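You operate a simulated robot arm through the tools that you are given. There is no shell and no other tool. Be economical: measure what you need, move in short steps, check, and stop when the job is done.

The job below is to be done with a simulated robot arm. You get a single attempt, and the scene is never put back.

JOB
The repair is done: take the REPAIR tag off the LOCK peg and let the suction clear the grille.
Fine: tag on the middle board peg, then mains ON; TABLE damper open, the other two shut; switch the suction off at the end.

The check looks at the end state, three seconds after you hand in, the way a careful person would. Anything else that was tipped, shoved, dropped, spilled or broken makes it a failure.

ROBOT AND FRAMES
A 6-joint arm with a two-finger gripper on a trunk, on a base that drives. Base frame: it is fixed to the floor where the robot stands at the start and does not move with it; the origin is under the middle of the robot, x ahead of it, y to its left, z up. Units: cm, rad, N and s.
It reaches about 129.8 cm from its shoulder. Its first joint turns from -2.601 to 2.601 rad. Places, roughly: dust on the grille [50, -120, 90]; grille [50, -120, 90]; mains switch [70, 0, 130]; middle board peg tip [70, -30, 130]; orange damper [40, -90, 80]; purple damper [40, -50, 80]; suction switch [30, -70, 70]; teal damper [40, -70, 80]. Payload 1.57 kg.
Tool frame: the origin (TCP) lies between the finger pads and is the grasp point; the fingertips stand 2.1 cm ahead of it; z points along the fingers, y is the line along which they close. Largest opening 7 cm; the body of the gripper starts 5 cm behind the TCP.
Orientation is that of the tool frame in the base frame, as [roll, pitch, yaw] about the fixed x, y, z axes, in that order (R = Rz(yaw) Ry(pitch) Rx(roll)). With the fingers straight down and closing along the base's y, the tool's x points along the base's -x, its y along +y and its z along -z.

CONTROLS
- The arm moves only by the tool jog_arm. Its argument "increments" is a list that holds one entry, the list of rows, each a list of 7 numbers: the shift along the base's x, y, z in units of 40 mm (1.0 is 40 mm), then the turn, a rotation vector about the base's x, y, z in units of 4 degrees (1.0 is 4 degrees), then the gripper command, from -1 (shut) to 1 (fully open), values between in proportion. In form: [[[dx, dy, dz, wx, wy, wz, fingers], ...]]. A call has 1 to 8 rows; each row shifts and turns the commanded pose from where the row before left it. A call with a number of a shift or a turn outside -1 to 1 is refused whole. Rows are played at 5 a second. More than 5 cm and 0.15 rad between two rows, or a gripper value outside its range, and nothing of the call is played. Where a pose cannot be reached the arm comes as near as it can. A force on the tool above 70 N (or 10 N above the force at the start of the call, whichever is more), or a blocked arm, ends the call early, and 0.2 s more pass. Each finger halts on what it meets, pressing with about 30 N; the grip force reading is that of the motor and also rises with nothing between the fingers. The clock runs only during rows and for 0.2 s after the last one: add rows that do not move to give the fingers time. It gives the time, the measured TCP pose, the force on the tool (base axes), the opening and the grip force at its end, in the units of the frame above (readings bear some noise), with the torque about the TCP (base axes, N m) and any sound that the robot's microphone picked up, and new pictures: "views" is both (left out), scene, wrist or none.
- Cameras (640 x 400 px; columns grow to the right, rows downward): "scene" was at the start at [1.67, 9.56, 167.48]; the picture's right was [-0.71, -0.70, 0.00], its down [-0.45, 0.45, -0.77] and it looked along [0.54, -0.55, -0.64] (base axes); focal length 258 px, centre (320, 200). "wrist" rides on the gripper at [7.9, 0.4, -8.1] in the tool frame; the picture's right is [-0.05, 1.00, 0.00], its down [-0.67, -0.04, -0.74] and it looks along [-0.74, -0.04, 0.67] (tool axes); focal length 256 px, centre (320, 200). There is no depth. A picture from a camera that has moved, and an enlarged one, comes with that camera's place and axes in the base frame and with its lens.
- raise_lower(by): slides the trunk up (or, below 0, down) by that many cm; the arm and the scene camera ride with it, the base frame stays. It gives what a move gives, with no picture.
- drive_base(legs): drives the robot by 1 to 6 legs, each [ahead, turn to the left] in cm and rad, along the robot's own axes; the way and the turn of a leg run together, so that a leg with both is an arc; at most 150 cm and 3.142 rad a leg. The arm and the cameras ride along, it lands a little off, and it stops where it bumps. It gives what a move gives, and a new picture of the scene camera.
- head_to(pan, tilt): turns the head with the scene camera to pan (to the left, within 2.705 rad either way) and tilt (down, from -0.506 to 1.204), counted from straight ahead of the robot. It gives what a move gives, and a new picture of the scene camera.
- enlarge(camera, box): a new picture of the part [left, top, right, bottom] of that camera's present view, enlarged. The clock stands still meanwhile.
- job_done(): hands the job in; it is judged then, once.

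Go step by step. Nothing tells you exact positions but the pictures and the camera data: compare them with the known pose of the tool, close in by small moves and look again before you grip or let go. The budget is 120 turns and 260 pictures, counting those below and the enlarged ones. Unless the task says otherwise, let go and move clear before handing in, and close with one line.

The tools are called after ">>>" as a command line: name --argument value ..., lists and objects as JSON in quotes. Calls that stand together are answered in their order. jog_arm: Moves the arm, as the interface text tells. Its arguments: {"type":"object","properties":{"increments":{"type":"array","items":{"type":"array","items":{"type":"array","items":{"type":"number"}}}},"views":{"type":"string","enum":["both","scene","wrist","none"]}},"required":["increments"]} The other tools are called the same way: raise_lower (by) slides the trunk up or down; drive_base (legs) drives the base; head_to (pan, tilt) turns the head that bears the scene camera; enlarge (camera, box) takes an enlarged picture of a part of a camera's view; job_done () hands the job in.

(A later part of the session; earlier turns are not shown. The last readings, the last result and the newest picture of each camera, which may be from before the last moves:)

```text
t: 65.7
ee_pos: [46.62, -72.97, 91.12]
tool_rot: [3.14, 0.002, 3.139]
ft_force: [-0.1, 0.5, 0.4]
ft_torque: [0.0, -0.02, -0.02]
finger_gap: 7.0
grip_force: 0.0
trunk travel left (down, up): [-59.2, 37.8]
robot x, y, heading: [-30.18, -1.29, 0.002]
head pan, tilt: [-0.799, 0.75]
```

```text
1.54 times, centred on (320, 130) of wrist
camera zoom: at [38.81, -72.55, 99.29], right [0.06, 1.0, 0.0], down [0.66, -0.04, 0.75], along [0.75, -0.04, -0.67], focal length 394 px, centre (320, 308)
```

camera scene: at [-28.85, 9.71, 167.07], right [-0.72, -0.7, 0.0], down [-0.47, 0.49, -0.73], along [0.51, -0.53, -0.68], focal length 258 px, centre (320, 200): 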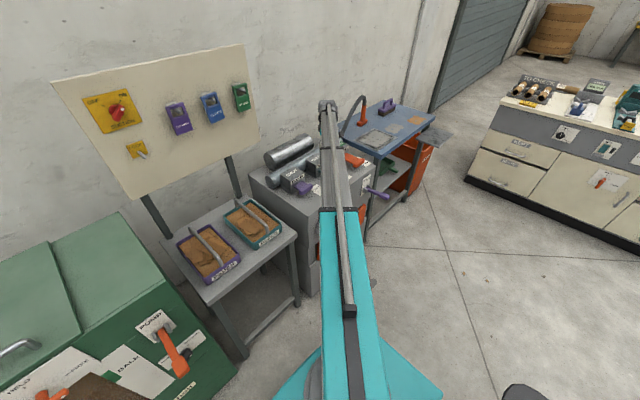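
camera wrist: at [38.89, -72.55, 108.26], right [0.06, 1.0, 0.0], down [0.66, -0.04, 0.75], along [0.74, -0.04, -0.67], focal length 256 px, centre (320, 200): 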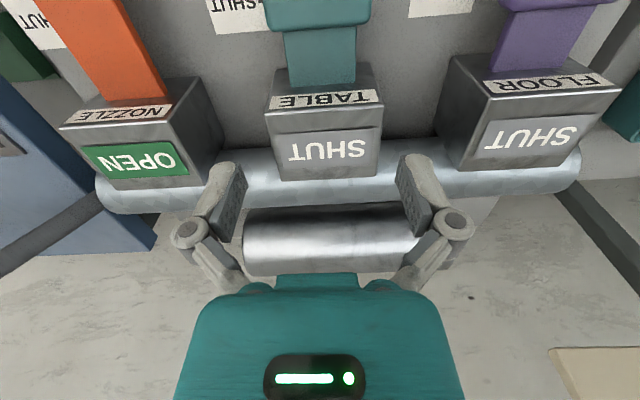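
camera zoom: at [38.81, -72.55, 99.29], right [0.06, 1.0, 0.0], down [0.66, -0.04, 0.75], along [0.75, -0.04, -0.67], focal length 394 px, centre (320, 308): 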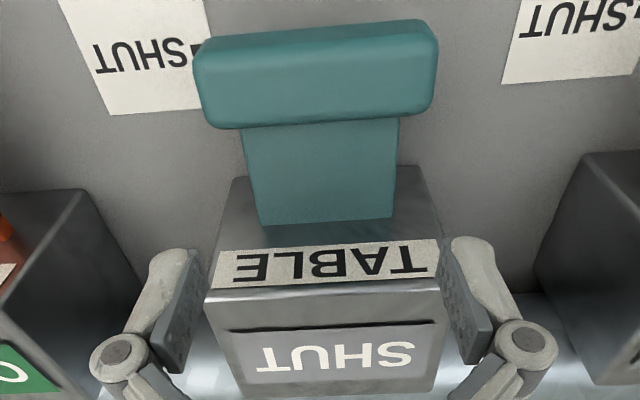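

Geometry matches: blade top z≈84.6, between block back x≈44.8 and box front x≈49.3. I descend 7 cm more.

>>> raise_lower --by -4.5

>>> raise_lower --by -2.4

>>> enlarge --camera "wrist" --box '[120, 0, 520, 260]'

```text
t: 66.6
ee_pos: [46.82, -72.97, 86.64]
tool_rot: [3.14, 0.003, 3.137]
ft_force: [0.6, 0.7, -0.3]
ft_torque: [0.0, -0.03, -0.01]
finger_gap: 6.97
grip_force: 0.1
trunk travel left (down, up): [-54.7, 42.3]
robot x, y, heading: [-30.26, -1.38, -0.006]
head pan, tilt: [-0.799, 0.75]
```

```text
t: 67.3
ee_pos: [46.72, -72.88, 84.17]
tool_rot: [3.141, 0.001, 3.138]
ft_force: [0.0, -0.4, -0.3]
ft_torque: [0.01, -0.01, -0.01]
finger_gap: 7.01
grip_force: 0.1
trunk travel left (down, up): [-52.3, 44.7]
robot x, y, heading: [-30.27, -1.59, -0.008]
head pan, tilt: [-0.799, 0.75]
```

```text
1.54 times, centred on (320, 130) of wrist
camera zoom: at [38.82, -72.54, 92.38], right [0.06, 1.0, 0.0], down [0.66, -0.04, 0.75], along [0.75, -0.04, -0.67], focal length 394 px, centre (320, 308)
```

zoom: 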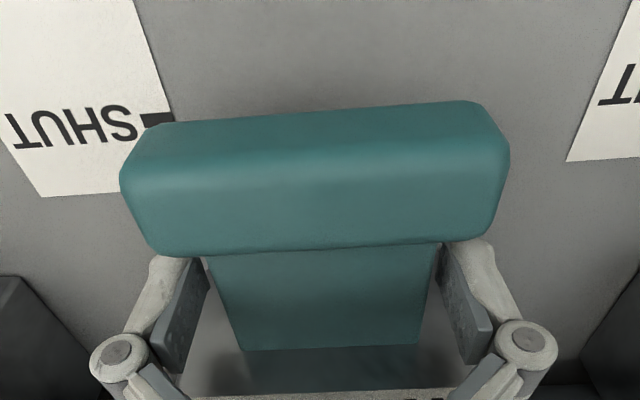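

Fingers straddle the blade behind the block. I close on it and pull out toward -x.

>>> jog_arm --increments '[[[0, 0, 0, 0, 0, 0, 0.2], [0, 0, 0, 0, 0, 0, 0.2], [0, 0, 0, 0, 0, 0, 0.2], [-0.2, 0, 0, 0, 0, 0, 0.2], [-0.3, 0, 0, 0, 0, 0, 0.2], [-0.3, 0, 0, 0, 0, 0, 0.2]]]' --views "wrist"

```text
t: 68.7
ee_pos: [43.4, -73.02, 84.18]
tool_rot: [-3.141, 0.002, 3.14]
ft_force: [-1.9, 0.4, 2.8]
ft_torque: [0.32, -0.42, 0.82]
finger_gap: 5.94
grip_force: 32.0
trunk travel left (down, up): [-52.3, 44.7]
robot x, y, heading: [-30.17, -1.59, 0.0]
head pan, tilt: [-0.799, 0.75]
camera wrist: at [35.55, -72.52, 92.42], right [0.06, 1.0, 0.0], down [0.66, -0.04, 0.75], along [0.75, -0.04, -0.67], focal length 256 px, centre (320, 200)
```

wrist: 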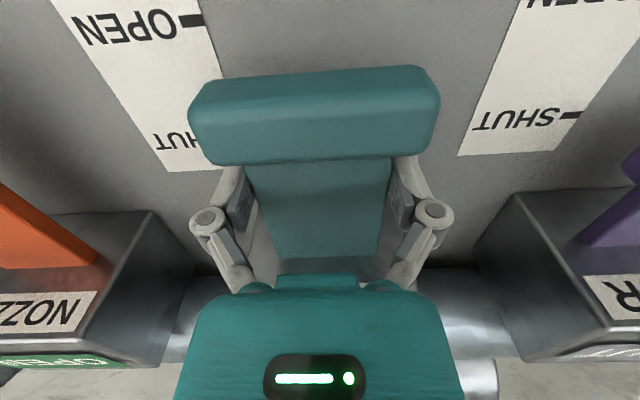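

It slides. I keep pulling in small steps until it reaches the stop.

>>> jog_arm --increments '[[[-0.2, 0, 0, 0, 0, 0, 0.2], [-0.2, 0, 0, 0, 0, 0, 0.2], [-0.2, 0, 0, 0, 0, 0, 0.2], [0, 0, 0, 0, 0, 0, 0.2]]]' --views "wrist"

```text
t: 69.7
ee_pos: [41.31, -72.97, 84.08]
tool_rot: [3.142, 0.003, 3.137]
ft_force: [10.8, -3.6, 10.2]
ft_torque: [0.0, -0.21, 0.29]
finger_gap: 6.0
grip_force: 32.1
trunk travel left (down, up): [-52.3, 44.7]
robot x, y, heading: [-30.45, -1.41, -0.005]
head pan, tilt: [-0.799, 0.75]
camera wrist: at [33.31, -72.54, 92.41], right [0.06, 1.0, 0.0], down [0.66, -0.04, 0.75], along [0.75, -0.04, -0.66], focal length 256 px, centre (320, 200)
```

wrist: 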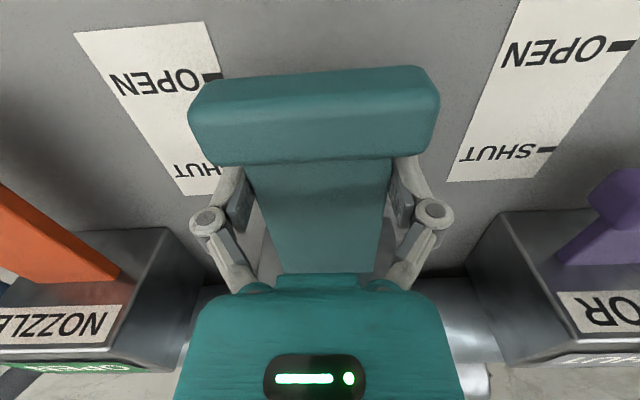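

Force is building; one more small pull to confirm the stop.

>>> jog_arm --increments '[[[-0.15, 0, 0, 0, 0, 0, 0.2], [-0.1, 0, 0, 0, 0, 0, 0.2]]]' --views "none"

```text
t: 70.3
ee_pos: [40.19, -73.06, 84.0]
tool_rot: [3.141, 0.0, 3.138]
ft_force: [12.7, -3.9, -5.3]
ft_torque: [0.13, 0.0, 0.31]
finger_gap: 5.97
grip_force: 26.7
trunk travel left (down, up): [-52.3, 44.7]
robot x, y, heading: [-30.22, -1.18, 0.002]
head pan, tilt: [-0.799, 0.75]
```

It still moved; continue a little.

>>> jog_arm --increments '[[[-0.15, 0, 0, 0, 0, 0, 0.2], [-0.1, 0, 0, 0, 0, 0, 0.2], [0, 0, 0, 0, 0, 0, 0.2]]]' --views "wrist"

>>> enlarge --camera "scene" --box '[240, 60, 400, 200]'

```text
t: 71.1
ee_pos: [40.12, -72.98, 84.0]
tool_rot: [-3.138, 0.019, -3.132]
ft_force: [8.3, -0.9, -5.9]
ft_torque: [0.4, 0.1, 1.24]
finger_gap: 5.94
grip_force: 31.4
trunk travel left (down, up): [-52.3, 44.7]
robot x, y, heading: [-30.5, -1.34, -0.003]
head pan, tilt: [-0.799, 0.75]
stopped in row 3: the force on the tool passed its limit at 72 N (the readings are from after the stop); the commanded pose is now the measured one
camera wrist: at [32.1, -72.63, 92.11], right [0.04, 1.0, 0.0], down [0.65, -0.03, 0.76], along [0.76, -0.04, -0.65], focal length 256 px, centre (320, 200)
```

wrist: 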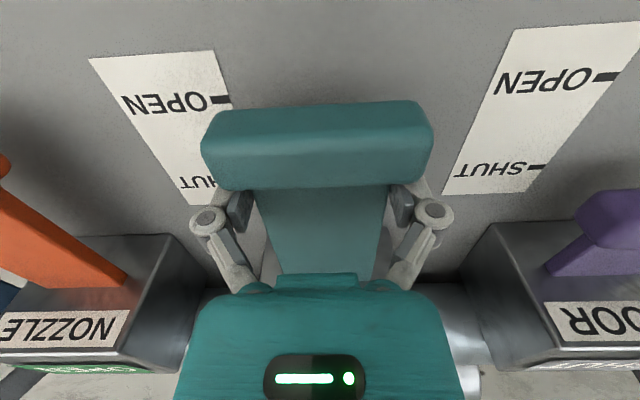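

```text
2.86 times, centred on (320, 130) of scene
camera zoom: at [-28.68, 9.68, 151.12], right [-0.72, -0.7, 0.0], down [-0.48, 0.49, -0.73], along [0.51, -0.52, -0.68], focal length 737 px, centre (320, 400)
```

zoom: 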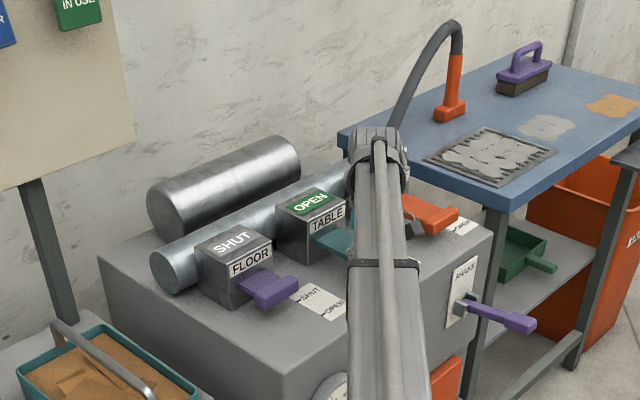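

TABLE now reads OPEN, and it hit the stop. I release and lift clear.

>>> jog_arm --increments '[[[0.1, 0, 0, 0, 0, 0, 0.8], [0, 0, 0, 0, 0, 0, 1], [0, 0, 0, 0, 0, 0, 1]]]' --views "none"

>>> raise_lower --by 8

>>> jog_arm --increments '[[[-0.8, -0.8, 0, 0, 0, 0, 0], [-0.8, -0.8, 0, 0, 0, 0, -1], [-0.5, -0.8, 0, 0, 0, 0, -1], [0, -0.8, 0, 0, 0, 0, -1], [0, -0.8, 0, 0, 0, 0, -1]]]'

```text
t: 71.9
ee_pos: [40.23, -73.12, 84.12]
tool_rot: [-3.138, 0.016, -3.137]
ft_force: [0.0, -0.1, -0.8]
ft_torque: [0.01, -0.03, 0.0]
finger_gap: 7.03
grip_force: 0.0
trunk travel left (down, up): [-52.3, 44.7]
robot x, y, heading: [-30.31, -1.34, 0.002]
head pan, tilt: [-0.799, 0.75]
```

```text
t: 73.1
ee_pos: [40.22, -72.94, 92.02]
tool_rot: [-3.139, 0.015, -3.138]
ft_force: [1.0, -0.1, -0.5]
ft_torque: [0.01, -0.02, -0.02]
finger_gap: 7.0
grip_force: 0.0
trunk travel left (down, up): [-60.3, 36.7]
robot x, y, heading: [-30.31, -1.31, 0.004]
head pan, tilt: [-0.799, 0.75]
```

```text
t: 74.3
ee_pos: [31.95, -89.21, 92.18]
tool_rot: [-3.138, 0.014, -3.136]
ft_force: [0.2, 0.0, 0.5]
ft_torque: [-0.01, -0.01, -0.03]
finger_gap: 0.02
grip_force: 28.7
trunk travel left (down, up): [-60.3, 36.7]
robot x, y, heading: [-30.39, -1.29, -0.004]
head pan, tilt: [-0.799, 0.75]
camera scene: at [-28.85, 9.7, 159.17], right [-0.72, -0.7, 0.0], down [-0.47, 0.49, -0.73], along [0.51, -0.52, -0.68], focal length 258 px, centre (320, 200)
camera wrist: at [23.92, -88.73, 100.26], right [0.05, 1.0, 0.0], down [0.65, -0.03, 0.76], along [0.75, -0.04, -0.66], focal length 256 px, centre (320, 200)
```

scene: 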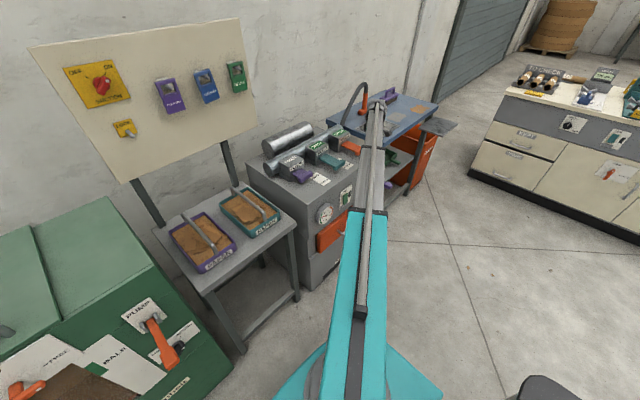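
wrist: 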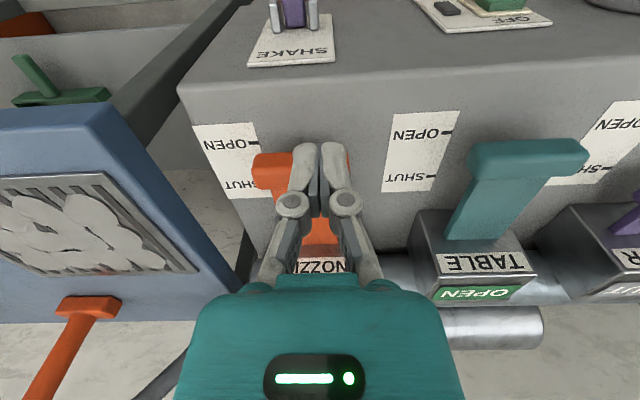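

I align with the NOZZLE block (y≈-90.8), just in front of it, with closed fingers, and descend.

>>> jog_arm --increments '[[[0.2, -0.4, 0, 0, 0, 0, -1]]]' --views "none"

>>> raise_lower --by -7.6

>>> jog_arm --increments '[[[0.2, 0, 0, 0, 0, 0, -1]]]' --views "wrist"

```text
t: 74.7
ee_pos: [32.73, -90.67, 92.18]
tool_rot: [-3.137, 0.016, -3.137]
ft_force: [0.3, -0.1, 0.1]
ft_torque: [-0.03, -0.01, -0.03]
finger_gap: 0.0
grip_force: 28.4
trunk travel left (down, up): [-60.3, 36.7]
robot x, y, heading: [-30.11, -1.23, -0.002]
head pan, tilt: [-0.799, 0.75]
```

```text
t: 75.8
ee_pos: [32.72, -90.72, 84.6]
tool_rot: [-3.138, 0.016, -3.138]
ft_force: [0.6, 0.8, -0.3]
ft_torque: [-0.01, -0.05, -0.01]
finger_gap: 0.0
grip_force: 28.6
trunk travel left (down, up): [-52.7, 44.3]
robot x, y, heading: [-30.1, -1.29, -0.003]
head pan, tilt: [-0.799, 0.75]
```

```text
t: 76.2
ee_pos: [33.56, -90.69, 84.7]
tool_rot: [-3.138, 0.018, -3.138]
ft_force: [0.2, 1.0, -1.1]
ft_torque: [0.0, -0.01, -0.01]
finger_gap: 0.02
grip_force: 28.2
trunk travel left (down, up): [-52.7, 44.3]
robot x, y, heading: [-30.32, -1.04, -0.005]
head pan, tilt: [-0.799, 0.75]
camera wrist: at [25.52, -90.22, 92.68], right [0.05, 1.0, 0.0], down [0.65, -0.03, 0.76], along [0.75, -0.04, -0.66], focal length 256 px, centre (320, 200)
```

wrist: 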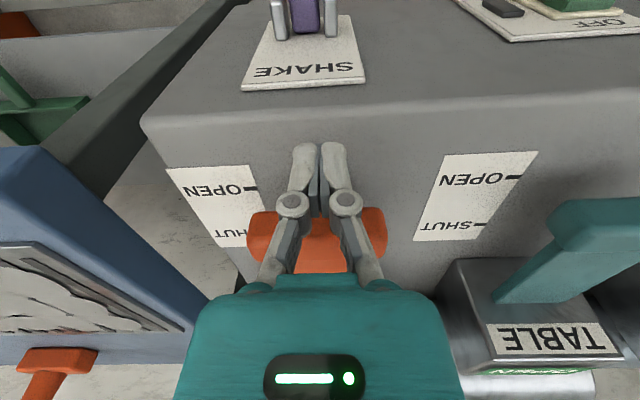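

Fingers are in front of the NOZZLE block, centred. I push it in.

>>> jog_arm --increments '[[[0.3, 0, 0, 0, 0, 0, -1], [0.3, 0, 0, 0, 0, 0, -1], [0.3, 0, 0, 0, 0, 0, -1], [0.3, 0, 0, 0, 0, 0, -1], [0.3, 0, 0, 0, 0, 0, -1], [0.2, 0, 0, 0, 0, 0, -1]]]' --views "wrist"

```text
t: 77.6
ee_pos: [40.35, -90.6, 84.62]
tool_rot: [-3.137, 0.015, -3.137]
ft_force: [-0.5, 0.0, 0.8]
ft_torque: [-0.03, -0.01, 0.02]
finger_gap: 0.0
grip_force: 28.7
trunk travel left (down, up): [-52.7, 44.3]
robot x, y, heading: [-30.51, -1.32, -0.004]
head pan, tilt: [-0.799, 0.75]
camera wrist: at [32.33, -90.26, 92.67], right [0.05, 1.0, 0.0], down [0.65, -0.03, 0.76], along [0.75, -0.04, -0.65], focal length 256 px, centre (320, 200)
```

wrist: 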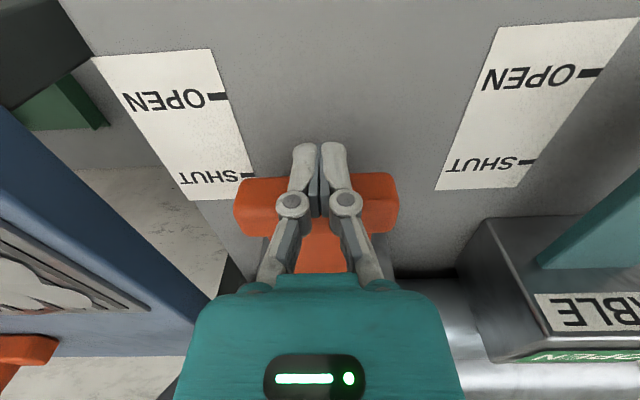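

Almost at SHUT; I push on to the stop.

>>> jog_arm --increments '[[[0.15, 0, 0, 0, 0, 0, -1], [0.15, 0, 0, 0, 0, 0, -1], [0.15, 0, 0, 0, 0, 0, -1], [0.1, 0, 0, 0, 0, 0, -1], [0, 0, 0, 0, 0, 0, -1]]]' --views "wrist"

```text
t: 78.8
ee_pos: [41.81, -90.26, 84.49]
tool_rot: [-3.139, 0.016, -3.139]
ft_force: [-12.9, -6.8, -1.4]
ft_torque: [-0.14, 0.18, 0.1]
finger_gap: 0.03
grip_force: 28.5
out of reach, approached as far as the arm can: row 3
trunk travel left (down, up): [-52.7, 44.3]
robot x, y, heading: [-30.41, -1.13, -0.003]
head pan, tilt: [-0.799, 0.75]
camera wrist: at [33.84, -89.79, 92.68], right [0.05, 1.0, 0.0], down [0.65, -0.03, 0.76], along [0.75, -0.04, -0.66], focal length 256 px, centre (320, 200)
```

wrist: 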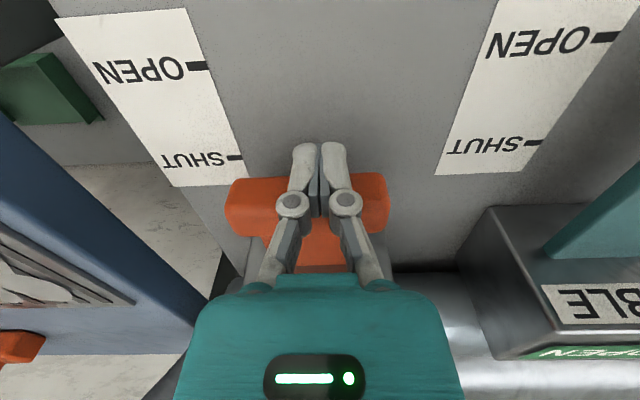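

Likely home, but the arm was at its reach limit; I back off, raise, and read the indicator.

>>> jog_arm --increments '[[[-0.5, 0, 0, 0, 0, 0, -1], [-0.5, 0, 0, 0, 0, 0, -1]]]' --views "none"

>>> raise_lower --by 12

>>> jog_arm --increments '[[[-0.5, 0, 0, 0, 0, 0, -1]]]'

```text
t: 79.4
ee_pos: [38.19, -90.15, 84.58]
tool_rot: [-3.138, 0.018, -3.136]
ft_force: [-0.7, -0.9, -0.5]
ft_torque: [-0.01, -0.01, 0.02]
finger_gap: 0.0
grip_force: 28.1
trunk travel left (down, up): [-52.7, 44.3]
robot x, y, heading: [-30.3, -1.45, -0.002]
head pan, tilt: [-0.799, 0.75]
```

```text
t: 80.9
ee_pos: [38.2, -90.24, 96.59]
tool_rot: [-3.138, 0.016, -3.135]
ft_force: [0.2, -0.2, 0.2]
ft_torque: [0.02, 0.0, 0.04]
finger_gap: 0.01
grip_force: 28.4
trunk travel left (down, up): [-64.7, 32.3]
robot x, y, heading: [-30.39, -1.11, -0.001]
head pan, tilt: [-0.799, 0.75]
```

```text
t: 81.3
ee_pos: [36.29, -90.26, 96.56]
tool_rot: [-3.136, 0.016, -3.136]
ft_force: [0.4, -0.9, 0.0]
ft_torque: [-0.01, 0.01, -0.02]
finger_gap: 0.0
grip_force: 28.4
trunk travel left (down, up): [-64.7, 32.3]
robot x, y, heading: [-30.51, -1.42, -0.003]
head pan, tilt: [-0.799, 0.75]
camera scene: at [-28.86, 9.73, 163.57], right [-0.72, -0.7, 0.0], down [-0.47, 0.49, -0.73], along [0.51, -0.53, -0.68], focal length 258 px, centre (320, 200)
camera wrist: at [28.24, -89.76, 104.68], right [0.05, 1.0, 0.0], down [0.65, -0.03, 0.76], along [0.75, -0.04, -0.66], focal length 256 px, centre (320, 200)
```

scene: 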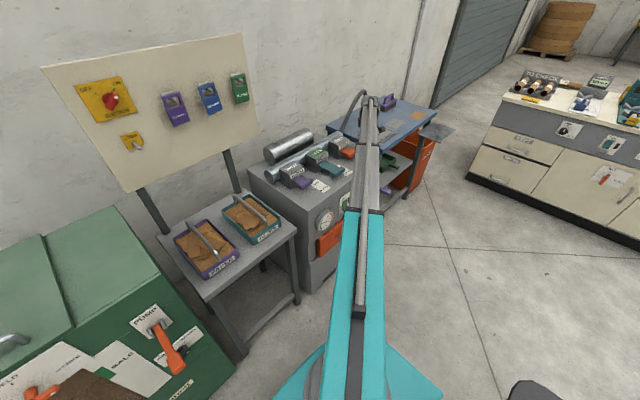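
wrist: 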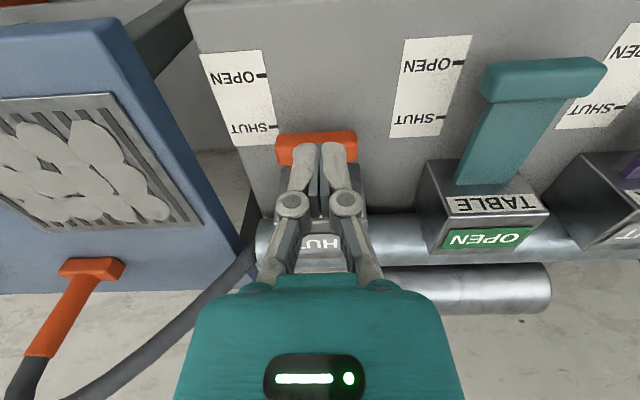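

NOZZLE now reads SHUT. I check the suction switch and gauge in the scene view.

>>> enlarge --camera "scene" --box '[240, 90, 460, 260]'

>>> jog_arm --increments '[[[-0.8, 0.8, 0.2, 0, 0, 0, -1], [-0.8, 0.8, 0, 0, 0, 0, -1], [-0.8, 0.8, 0, 0, 0, 0, -1], [-0.8, 0.6, 0, 0, 0, 0, -1]]]'

```text
2.35 times, centred on (350, 175) of scene
camera zoom: at [-28.86, 9.73, 163.57], right [-0.72, -0.7, 0.0], down [-0.47, 0.49, -0.73], along [0.51, -0.53, -0.68], focal length 607 px, centre (249, 259)
```

zoom: 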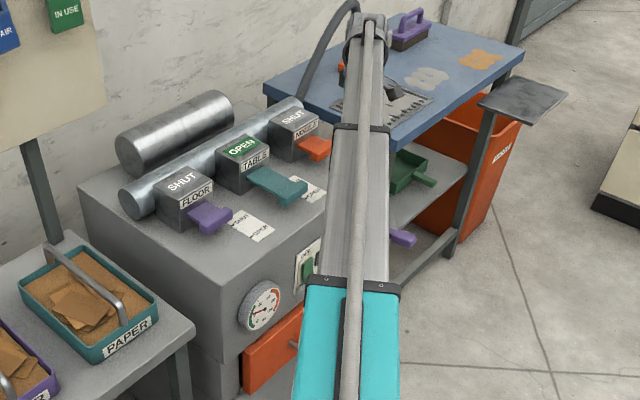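

```text
t: 82.3
ee_pos: [23.46, -78.23, 96.65]
tool_rot: [-3.138, 0.016, -3.136]
ft_force: [-0.2, 0.6, -1.5]
ft_torque: [0.0, 0.0, -0.02]
finger_gap: 0.0
grip_force: 28.6
out of reach, approached as far as the arm can: row 1
trunk travel left (down, up): [-64.7, 32.3]
robot x, y, heading: [-30.19, -1.32, -0.001]
head pan, tilt: [-0.799, 0.75]
camera scene: at [-28.89, 9.74, 163.57], right [-0.72, -0.7, 0.0], down [-0.47, 0.49, -0.73], along [0.51, -0.53, -0.68], focal length 258 px, centre (320, 200)
camera wrist: at [15.46, -77.76, 104.7], right [0.05, 1.0, 0.0], down [0.65, -0.03, 0.76], along [0.75, -0.04, -0.65], focal length 256 px, centre (320, 200)
```

scene: 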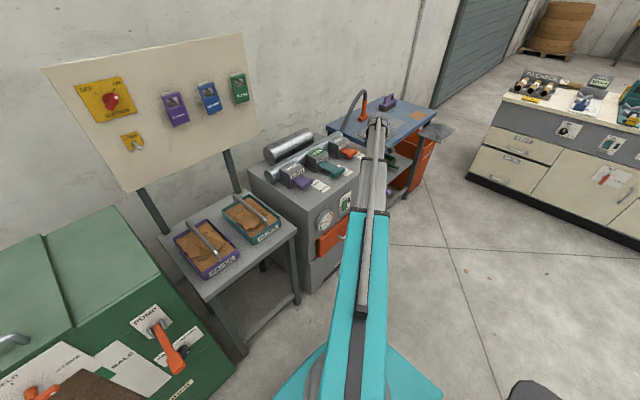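
wrist: 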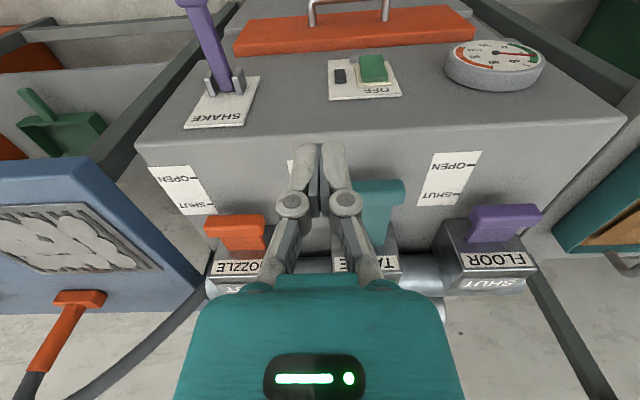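

>>> enlarge --camera "wrist" --box '[300, 20, 560, 130]'

>>> enlarge --camera "scene" --box '[300, 185, 370, 245]'

```text
2.46 times, centred on (430, 75) of wrist
camera zoom: at [15.46, -77.76, 104.7], right [0.05, 1.0, 0.0], down [0.65, -0.03, 0.76], along [0.75, -0.04, -0.65], focal length 630 px, centre (49, 508)
```

zoom: 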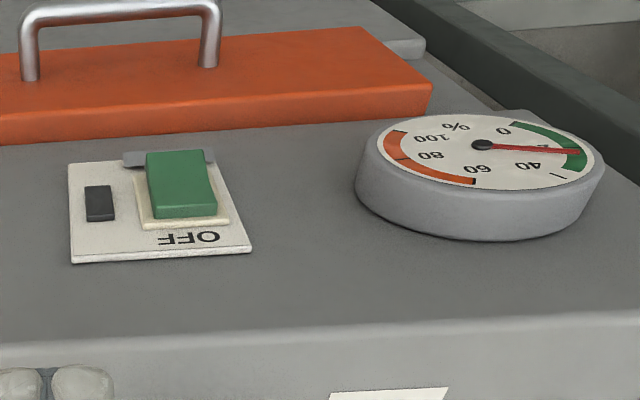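

```text
6.67 times, centred on (335, 215) of scene
camera zoom: at [-28.89, 9.74, 163.57], right [-0.72, -0.7, 0.0], down [-0.47, 0.49, -0.73], along [0.51, -0.53, -0.68], focal length 1720 px, centre (220, 100)
```

zoom: 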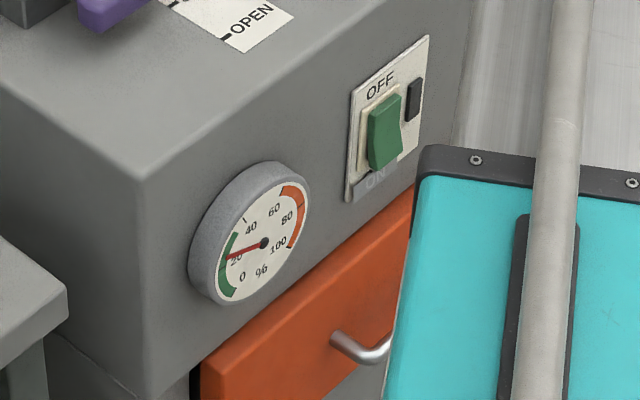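

The switch plate reads OFF (top)/ON (bottom), lamp dark; gauge is in the green at ~25%. Rocker is at ≈(31.3,-71,65.5). I tilt the fingers to 45° (forward-down) and lower toward it.

>>> jog_arm --increments '[[[-0.5, 0.4, 0, 0, -1, 0, -1], [-0.4, 0.4, 0, 0, -1, 0, -1], [0, 0.4, 0, 0, -1, 0, -1], [0, 0.4, 0, 0, -1, 0, -1], [0, 0.2, 0, 0, -1, 0, -1], [0, 0, 0, 0, -1, 0, -1], [0, 0, 0, 0, -1, 0, -1], [0, 0, 0, 0, -1, 0, -1]]]' --views "none"

>>> jog_arm --increments '[[[0, 0, 0, 0, -1, 0, -1], [0, 0, 0, 0, -1, 0, -1], [0, 0, 0, 0, -1, 0, -1]]]'

```text
t: 84.1
ee_pos: [19.82, -71.12, 99.63]
tool_rot: [-3.135, 0.574, -3.136]
ft_force: [0.4, -0.2, -0.2]
ft_torque: [0.01, 0.01, -0.02]
finger_gap: 0.0
grip_force: 28.6
out of reach, approached as far as the arm can: row 2, 4, 5, 6, 7, 8
trunk travel left (down, up): [-64.7, 32.3]
robot x, y, heading: [-30.19, -1.53, -0.002]
head pan, tilt: [-0.799, 0.75]
```

```text
t: 84.9
ee_pos: [19.84, -71.06, 102.05]
tool_rot: [-3.132, 0.782, -3.135]
ft_force: [0.6, -0.7, 0.4]
ft_torque: [0.02, 0.01, -0.02]
finger_gap: 0.01
grip_force: 28.7
out of reach, approached as far as the arm can: row 1, 2, 3
trunk travel left (down, up): [-64.7, 32.3]
robot x, y, heading: [-30.27, -1.62, -0.01]
head pan, tilt: [-0.799, 0.75]
camera scene: at [-28.88, 9.72, 163.57], right [-0.72, -0.7, 0.0], down [-0.47, 0.49, -0.73], along [0.51, -0.53, -0.68], focal length 258 px, centre (320, 200)
camera wrist: at [8.52, -70.58, 102.26], right [0.04, 1.0, 0.03], down [-0.05, -0.03, 1.0], along [1.0, -0.04, 0.05], focal length 256 px, centre (320, 200)
```

scene: 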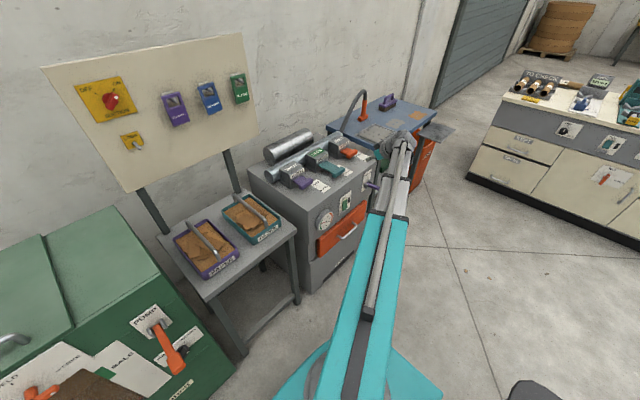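
wrist: 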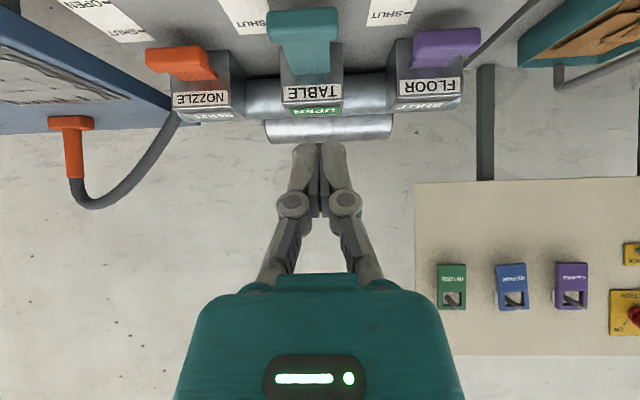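

I lower the trunk 28 cm (tip stays ~10 cm in front of the cabinet) and look.

>>> raise_lower --by -28

>>> head_to --pan -0.8 --tilt 0.6

>>> enlarge --camera "wrist" --box '[0, 0, 640, 400]'

```text
t: 87.8
ee_pos: [19.9, -70.94, 74.0]
tool_rot: [-3.134, 0.781, -3.135]
ft_force: [-0.3, 0.1, 0.2]
ft_torque: [-0.02, 0.0, 0.01]
finger_gap: 0.01
grip_force: 28.0
trunk travel left (down, up): [-36.7, 60.3]
robot x, y, heading: [-30.5, -1.02, 0.0]
head pan, tilt: [-0.799, 0.75]
```

```text
t: 88.5
ee_pos: [19.79, -71.07, 74.03]
tool_rot: [-3.132, 0.782, -3.133]
ft_force: [0.6, 0.4, 0.4]
ft_torque: [0.01, 0.02, 0.01]
finger_gap: 0.0
grip_force: 28.5
trunk travel left (down, up): [-36.7, 60.3]
robot x, y, heading: [-30.38, -1.46, -0.007]
head pan, tilt: [-0.799, 0.6]
camera scene: at [-28.5, 9.32, 136.85], right [-0.72, -0.7, 0.0], down [-0.39, 0.41, -0.82], along [0.57, -0.59, -0.57], focal length 258 px, centre (320, 200)
```

scene: 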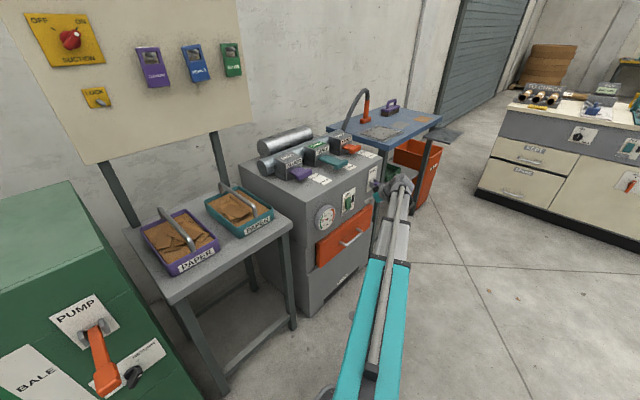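

```text
1.00 times, centred on (320, 200) of wrist (not enlarged: the box is as wide or as high as the picture)
camera zoom: at [8.53, -70.58, 74.26], right [0.04, 1.0, 0.03], down [-0.05, -0.03, 1.0], along [1.0, -0.04, 0.05], focal length 256 px, centre (320, 200)
```

zoom: 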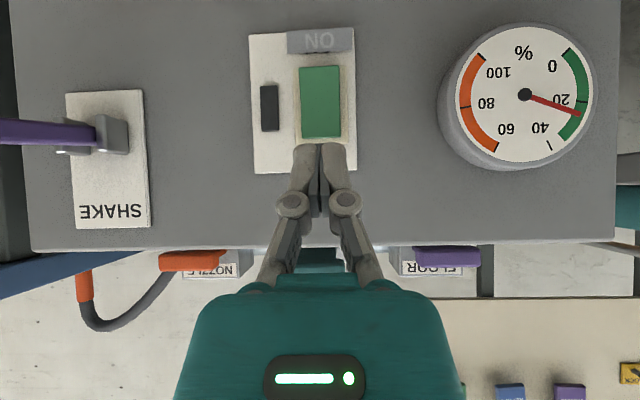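

Front view of the switch: rocker spans z≈64–70 at y≈-71.2, ON at the bottom. I lower to aim at its lower half and approach.

>>> raise_lower --by -7.5

>>> jog_arm --increments '[[[0.5, -0.05, 0, 0, 0, 0, -1], [0.5, 0, 0, 0, 0, 0, -1], [0.5, 0, 0, 0, 0, 0, -1], [0.3, 0, 0, 0, 0, 0, -1]]]' --views "wrist"

>>> enlarge --camera "scene" --box '[300, 140, 420, 260]'

```text
t: 89.6
ee_pos: [19.81, -71.02, 66.44]
tool_rot: [-3.133, 0.781, -3.134]
ft_force: [-0.2, -0.3, -0.2]
ft_torque: [0.02, 0.03, 0.0]
finger_gap: 0.0
grip_force: 28.3
trunk travel left (down, up): [-29.2, 67.8]
robot x, y, heading: [-30.4, -1.18, -0.001]
head pan, tilt: [-0.799, 0.6]
```

```text
t: 90.6
ee_pos: [27.15, -71.13, 66.39]
tool_rot: [-3.131, 0.784, -3.136]
ft_force: [-0.1, -0.9, 0.3]
ft_torque: [-0.05, 0.01, 0.04]
finger_gap: 0.01
grip_force: 28.5
trunk travel left (down, up): [-29.2, 67.8]
robot x, y, heading: [-30.3, -1.2, -0.004]
head pan, tilt: [-0.799, 0.6]
camera wrist: at [15.81, -70.76, 66.76], right [0.04, 1.0, 0.03], down [-0.05, -0.03, 1.0], along [1.0, -0.04, 0.05], focal length 256 px, centre (320, 200)
```

wrist: 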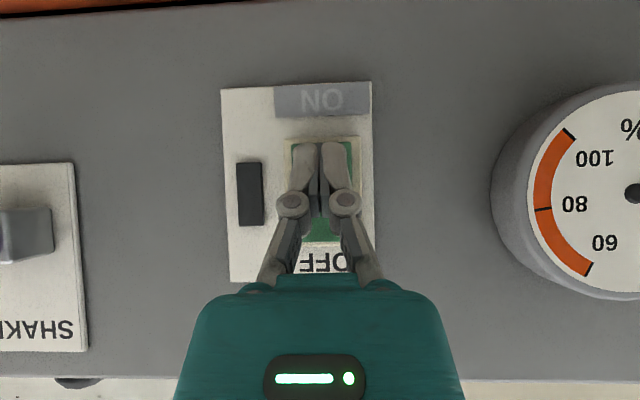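

```text
3.33 times, centred on (360, 200) of scene
camera zoom: at [-28.5, 9.32, 129.36], right [-0.72, -0.7, 0.0], down [-0.39, 0.41, -0.83], along [0.57, -0.59, -0.56], focal length 860 px, centre (187, 200)
```

zoom: 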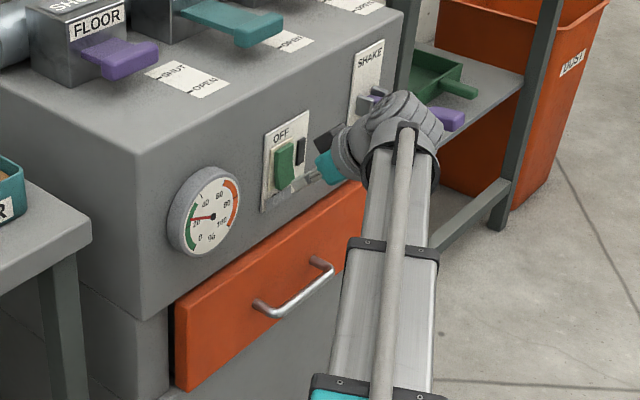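

Tip is over the rocker's lower end. I press in slowly.

>>> jog_arm --increments '[[[0.2, 0, 0, 0, 0, 0, -1], [0.15, 0, 0, 0, 0, 0, -1], [0.1, 0, 0, 0, 0, 0, -1], [0.1, 0, 0, 0, 0, 0, -1]]]' --views "wrist"

```text
t: 91.6
ee_pos: [28.63, -71.11, 66.57]
tool_rot: [-3.133, 0.778, -3.134]
ft_force: [-49.4, 4.7, -7.8]
ft_torque: [0.22, 0.58, 0.27]
finger_gap: 0.6
grip_force: 28.7
trunk travel left (down, up): [-29.2, 67.8]
robot x, y, heading: [-30.41, -1.55, -0.004]
head pan, tilt: [-0.799, 0.6]
camera wrist: at [17.33, -70.76, 66.82], right [0.04, 1.0, 0.03], down [-0.05, -0.03, 1.0], along [1.0, -0.04, 0.05], focal length 256 px, centre (320, 200)
```

wrist: 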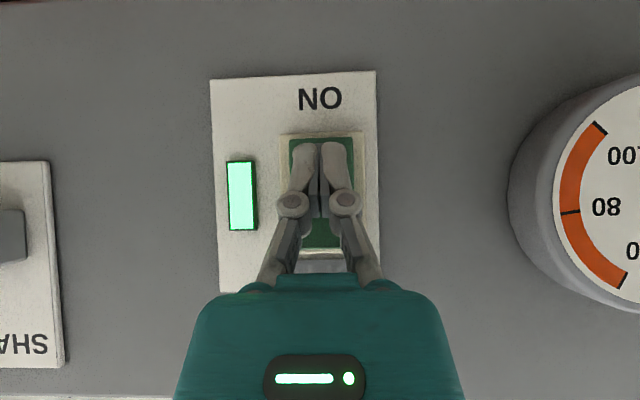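

The lamp is lit: suction is ON. I back off and look at the grille.

>>> jog_arm --increments '[[[-0.5, 0, 0, 0, 0, 0, -1], [-0.7, 0, 0, 0, 0, 0, -1], [0, 0, 0, 0, 0, 0, -1], [0, 0, 0, 0, 0, 0, -1], [0, 0, 0, 0, 0, 0, -1], [0, 0, 0, 0, 0, 0, -1]]]'

>>> enlarge --camera "scene" --box '[330, 90, 450, 190]'

```text
t: 93.0
ee_pos: [24.37, -71.18, 66.57]
tool_rot: [-3.132, 0.781, -3.134]
ft_force: [-0.7, -1.1, -0.8]
ft_torque: [0.04, -0.02, 0.01]
finger_gap: 0.01
grip_force: 29.2
trunk travel left (down, up): [-29.2, 67.8]
robot x, y, heading: [-30.52, -1.37, -0.003]
head pan, tilt: [-0.799, 0.6]
camera scene: at [-28.49, 9.32, 129.36], right [-0.72, -0.7, 0.0], down [-0.39, 0.41, -0.83], along [0.57, -0.59, -0.56], focal length 258 px, centre (320, 200)
camera wrist: at [13.1, -70.79, 66.76], right [0.04, 1.0, 0.03], down [-0.05, -0.03, 1.0], along [1.0, -0.04, 0.05], focal length 256 px, centre (320, 200)
```

scene: 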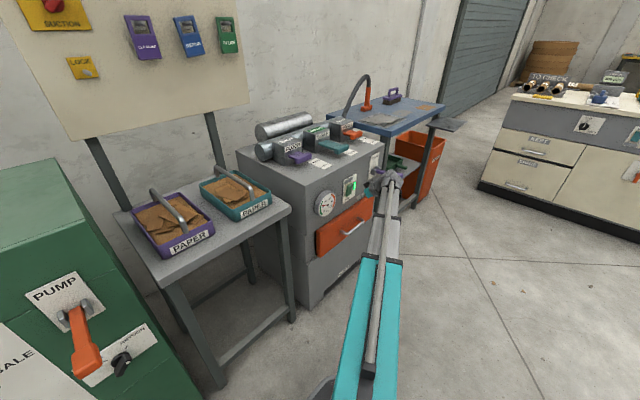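
wrist: 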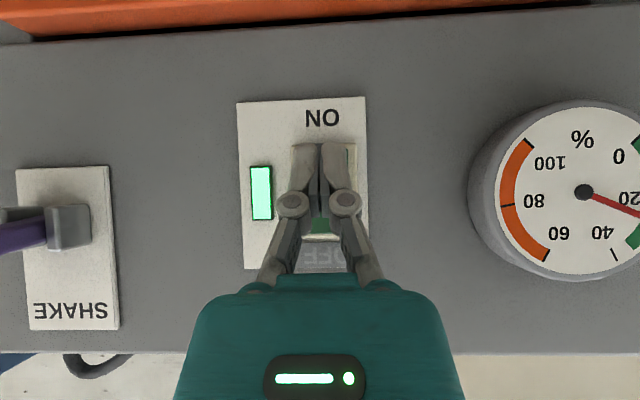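

```text
4.00 times, centred on (390, 140) of scene
camera zoom: at [-28.49, 9.32, 129.36], right [-0.72, -0.7, 0.0], down [-0.39, 0.41, -0.83], along [0.57, -0.59, -0.56], focal length 1032 px, centre (40, 440)
```

zoom: 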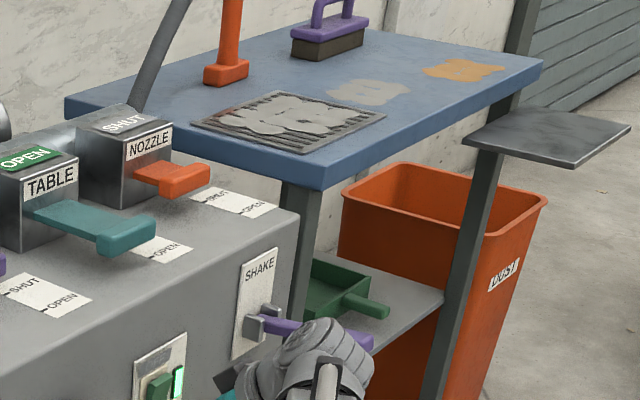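

Suction just started; dust is still there. I wait and watch.

>>> jog_arm --increments '[[[0, 0, 0, 0, 0, 0, -1], [0, 0, 0, 0, 0, 0, -1], [0, 0, 0, 0, 0, 0, -1], [0, 0, 0, 0, 0, 0, -1], [0, 0, 0, 0, 0, 0, -1], [0, 0, 0, 0, 0, 0, -1], [0, 0, 0, 0, 0, 0, -1], [0, 0, 0, 0, 0, 0, -1]]]' --views "none"

>>> jog_arm --increments '[[[0, 0, 0, 0, 0, 0, -1], [0, 0, 0, 0, 0, 0, -1], [0, 0, 0, 0, 0, 0, -1], [0, 0, 0, 0, 0, 0, -1], [0, 0, 0, 0, 0, 0, -1], [0, 0, 0, 0, 0, 0, -1], [0, 0, 0, 0, 0, 0, -1], [0, 0, 0, 0, 0, 0, -1]]]' --views "none"

>>> enlarge --camera "scene" --box '[330, 90, 450, 190]'

```text
t: 94.8
ee_pos: [24.43, -71.26, 66.51]
tool_rot: [-3.133, 0.781, -3.133]
ft_force: [-0.1, 0.6, 0.0]
ft_torque: [0.01, 0.01, 0.01]
finger_gap: 0.02
grip_force: 28.4
trunk travel left (down, up): [-29.2, 67.8]
robot x, y, heading: [-30.54, -1.22, -0.002]
head pan, tilt: [-0.799, 0.6]
```

```text
t: 96.6
ee_pos: [24.44, -71.3, 66.46]
tool_rot: [-3.131, 0.784, -3.133]
ft_force: [-0.2, 0.6, -0.1]
ft_torque: [0.04, 0.02, -0.01]
finger_gap: 0.01
grip_force: 28.8
trunk travel left (down, up): [-29.2, 67.8]
robot x, y, heading: [-30.48, -1.32, -0.004]
head pan, tilt: [-0.799, 0.6]
```

```text
4.00 times, centred on (390, 140) of scene
camera zoom: at [-28.49, 9.32, 129.36], right [-0.72, -0.7, 0.0], down [-0.39, 0.41, -0.83], along [0.57, -0.59, -0.56], focal length 1032 px, centre (40, 440)
```

zoom: 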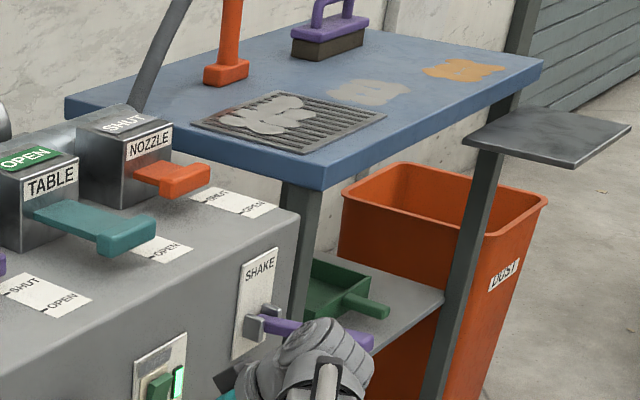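

The dust is being cleared. I keep waiting.

>>> jog_arm --increments '[[[0, 0, 0, 0, 0, 0, -1], [0, 0, 0, 0, 0, 0, -1], [0, 0, 0, 0, 0, 0, -1], [0, 0, 0, 0, 0, 0, -1], [0, 0, 0, 0, 0, 0, -1], [0, 0, 0, 0, 0, 0, -1], [0, 0, 0, 0, 0, 0, -1], [0, 0, 0, 0, 0, 0, -1]]]' --views "none"

>>> jog_arm --increments '[[[0, 0, 0, 0, 0, 0, -1], [0, 0, 0, 0, 0, 0, -1], [0, 0, 0, 0, 0, 0, -1], [0, 0, 0, 0, 0, 0, -1], [0, 0, 0, 0, 0, 0, -1], [0, 0, 0, 0, 0, 0, -1], [0, 0, 0, 0, 0, 0, -1], [0, 0, 0, 0, 0, 0, -1]]]' --views "none"

>>> jog_arm --increments '[[[0, 0, 0, 0, 0, 0, -1], [0, 0, 0, 0, 0, 0, -1], [0, 0, 0, 0, 0, 0, -1], [0, 0, 0, 0, 0, 0, -1], [0, 0, 0, 0, 0, 0, -1], [0, 0, 0, 0, 0, 0, -1], [0, 0, 0, 0, 0, 0, -1], [0, 0, 0, 0, 0, 0, -1]]]' --views "none"

>>> enlarge --camera "scene" --box '[330, 90, 450, 190]'

```text
t: 98.4
ee_pos: [24.49, -71.12, 66.48]
tool_rot: [-3.133, 0.781, -3.135]
ft_force: [0.3, -0.8, -0.2]
ft_torque: [0.03, 0.0, 0.03]
finger_gap: 0.01
grip_force: 29.1
trunk travel left (down, up): [-29.2, 67.8]
robot x, y, heading: [-30.65, -1.37, -0.002]
head pan, tilt: [-0.799, 0.6]
```

```text
t: 100.2
ee_pos: [24.56, -71.27, 66.45]
tool_rot: [-3.132, 0.781, -3.135]
ft_force: [0.3, -0.2, -0.1]
ft_torque: [0.01, 0.03, 0.0]
finger_gap: 0.0
grip_force: 28.5
trunk travel left (down, up): [-29.2, 67.8]
robot x, y, heading: [-30.14, -1.09, -0.001]
head pan, tilt: [-0.799, 0.6]
```

```text
t: 102.0
ee_pos: [24.45, -71.23, 66.53]
tool_rot: [-3.134, 0.782, -3.136]
ft_force: [0.2, -0.4, -0.9]
ft_torque: [-0.01, -0.02, -0.04]
finger_gap: 0.02
grip_force: 28.6
trunk travel left (down, up): [-29.2, 67.8]
robot x, y, heading: [-30.53, -1.31, -0.005]
head pan, tilt: [-0.799, 0.6]
```

```text
4.00 times, centred on (390, 140) of scene
camera zoom: at [-28.49, 9.32, 129.36], right [-0.72, -0.7, 0.0], down [-0.39, 0.41, -0.83], along [0.57, -0.59, -0.56], focal length 1032 px, centre (40, 440)
```

zoom: 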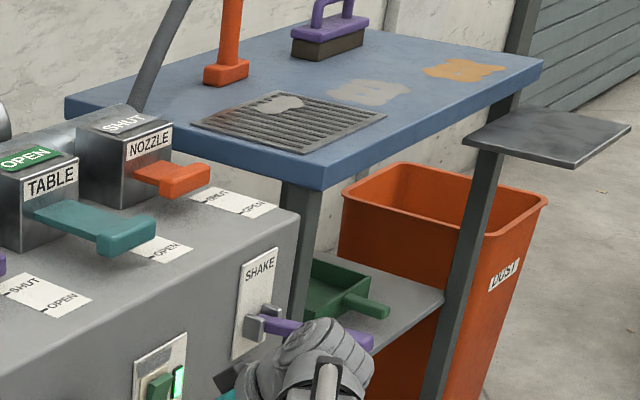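

One patch remains. I wait a few more seconds.

>>> jog_arm --increments '[[[0, 0, 0, 0, 0, 0, -1], [0, 0, 0, 0, 0, 0, -1], [0, 0, 0, 0, 0, 0, -1], [0, 0, 0, 0, 0, 0, -1], [0, 0, 0, 0, 0, 0, -1], [0, 0, 0, 0, 0, 0, -1], [0, 0, 0, 0, 0, 0, -1], [0, 0, 0, 0, 0, 0, -1]]]' --views "none"

>>> jog_arm --increments '[[[0, 0, 0, 0, 0, 0, -1], [0, 0, 0, 0, 0, 0, -1], [0, 0, 0, 0, 0, 0, -1], [0, 0, 0, 0, 0, 0, -1], [0, 0, 0, 0, 0, 0, -1], [0, 0, 0, 0, 0, 0, -1], [0, 0, 0, 0, 0, 0, -1], [0, 0, 0, 0, 0, 0, -1]]]' --views "none"

>>> enlarge --camera "scene" --box '[360, 90, 440, 150]'

```text
t: 103.8
ee_pos: [24.46, -71.22, 66.53]
tool_rot: [-3.134, 0.782, -3.136]
ft_force: [-1.1, -0.5, 0.2]
ft_torque: [-0.01, 0.02, 0.01]
finger_gap: 0.0
grip_force: 28.2
trunk travel left (down, up): [-29.2, 67.8]
robot x, y, heading: [-30.55, -1.32, 0.001]
head pan, tilt: [-0.799, 0.6]
```

```text
t: 105.6
ee_pos: [24.47, -71.2, 66.51]
tool_rot: [-3.132, 0.783, -3.136]
ft_force: [0.7, 0.7, -0.4]
ft_torque: [0.02, -0.01, 0.02]
finger_gap: 0.0
grip_force: 28.9
trunk travel left (down, up): [-29.2, 67.8]
robot x, y, heading: [-30.24, -1.62, 0.003]
head pan, tilt: [-0.799, 0.6]
```

```text
6.67 times, centred on (400, 120) of scene
camera zoom: at [-28.49, 9.32, 129.36], right [-0.72, -0.7, 0.0], down [-0.39, 0.41, -0.83], along [0.57, -0.59, -0.56], focal length 1720 px, centre (-213, 733)
```

zoom: 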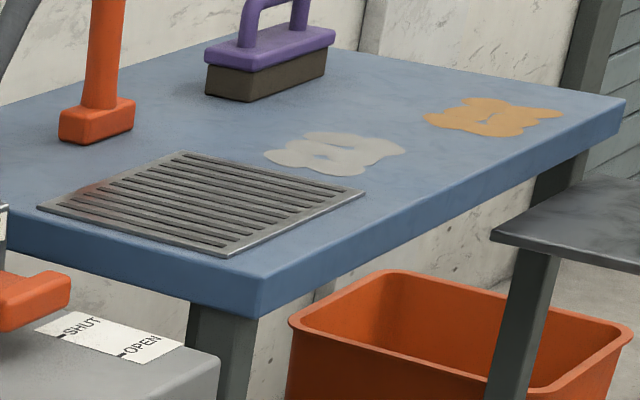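

The grille is clear. Now I raise 3.8 cm to the upper (OFF) half of the rocker and approach.

>>> raise_lower --by 3.8

>>> jog_arm --increments '[[[0.4, 0, 0, 0, 0, 0, -1], [0.3, 0, 0, 0, 0, 0, -1]]]' --views "wrist"

```text
t: 106.4
ee_pos: [24.29, -71.22, 70.36]
tool_rot: [-3.133, 0.783, -3.134]
ft_force: [-0.1, 1.0, -0.5]
ft_torque: [0.01, -0.01, -0.01]
finger_gap: 0.01
grip_force: 28.8
trunk travel left (down, up): [-33.0, 64.0]
robot x, y, heading: [-29.83, -1.62, -0.0]
head pan, tilt: [-0.799, 0.6]
```

```text
t: 107.0
ee_pos: [27.3, -71.26, 70.34]
tool_rot: [-3.132, 0.783, -3.134]
ft_force: [-0.3, 0.6, 0.3]
ft_torque: [-0.02, 0.0, 0.0]
finger_gap: 0.0
grip_force: 28.7
trunk travel left (down, up): [-33.0, 64.0]
robot x, y, heading: [-30.36, -1.31, 0.001]
head pan, tilt: [-0.799, 0.6]
camera wrist: at [15.91, -70.79, 70.56], right [0.04, 1.0, 0.03], down [-0.05, -0.03, 1.0], along [1.0, -0.04, 0.05], focal length 256 px, centre (320, 200)
```

wrist: 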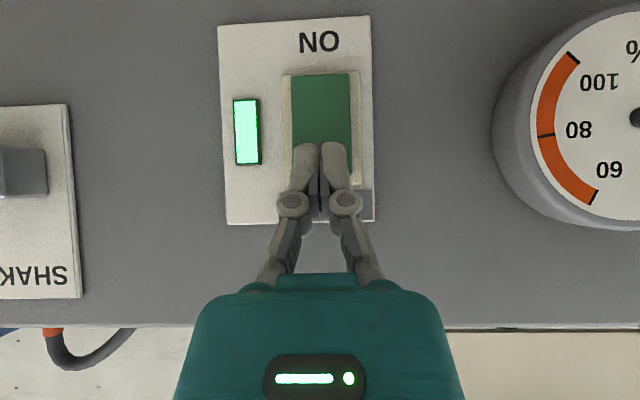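

Tip is over the upper half. I press in.

>>> jog_arm --increments '[[[0.2, 0, 0, 0, 0, 0, -1], [0.15, 0, 0, 0, 0, 0, -1], [0.1, 0, 0, 0, 0, 0, -1], [0.05, 0, 0, 0, 0, 0, -1]]]' --views "wrist"

```text
t: 108.0
ee_pos: [28.87, -71.31, 70.31]
tool_rot: [-3.134, 0.778, -3.136]
ft_force: [-38.3, 4.4, -6.1]
ft_torque: [0.0, 0.47, 0.19]
finger_gap: 0.6
grip_force: 28.7
trunk travel left (down, up): [-33.0, 64.0]
robot x, y, heading: [-30.6, -1.2, -0.001]
head pan, tilt: [-0.799, 0.6]
camera wrist: at [17.47, -70.83, 70.62], right [0.04, 1.0, 0.03], down [-0.05, -0.03, 1.0], along [1.0, -0.04, 0.05], focal length 256 px, centre (320, 200)
```

wrist: 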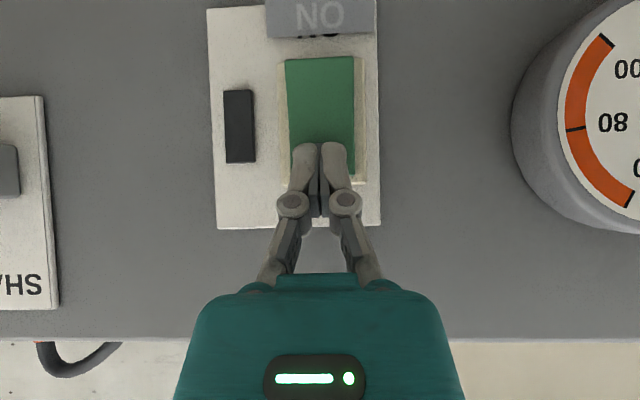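

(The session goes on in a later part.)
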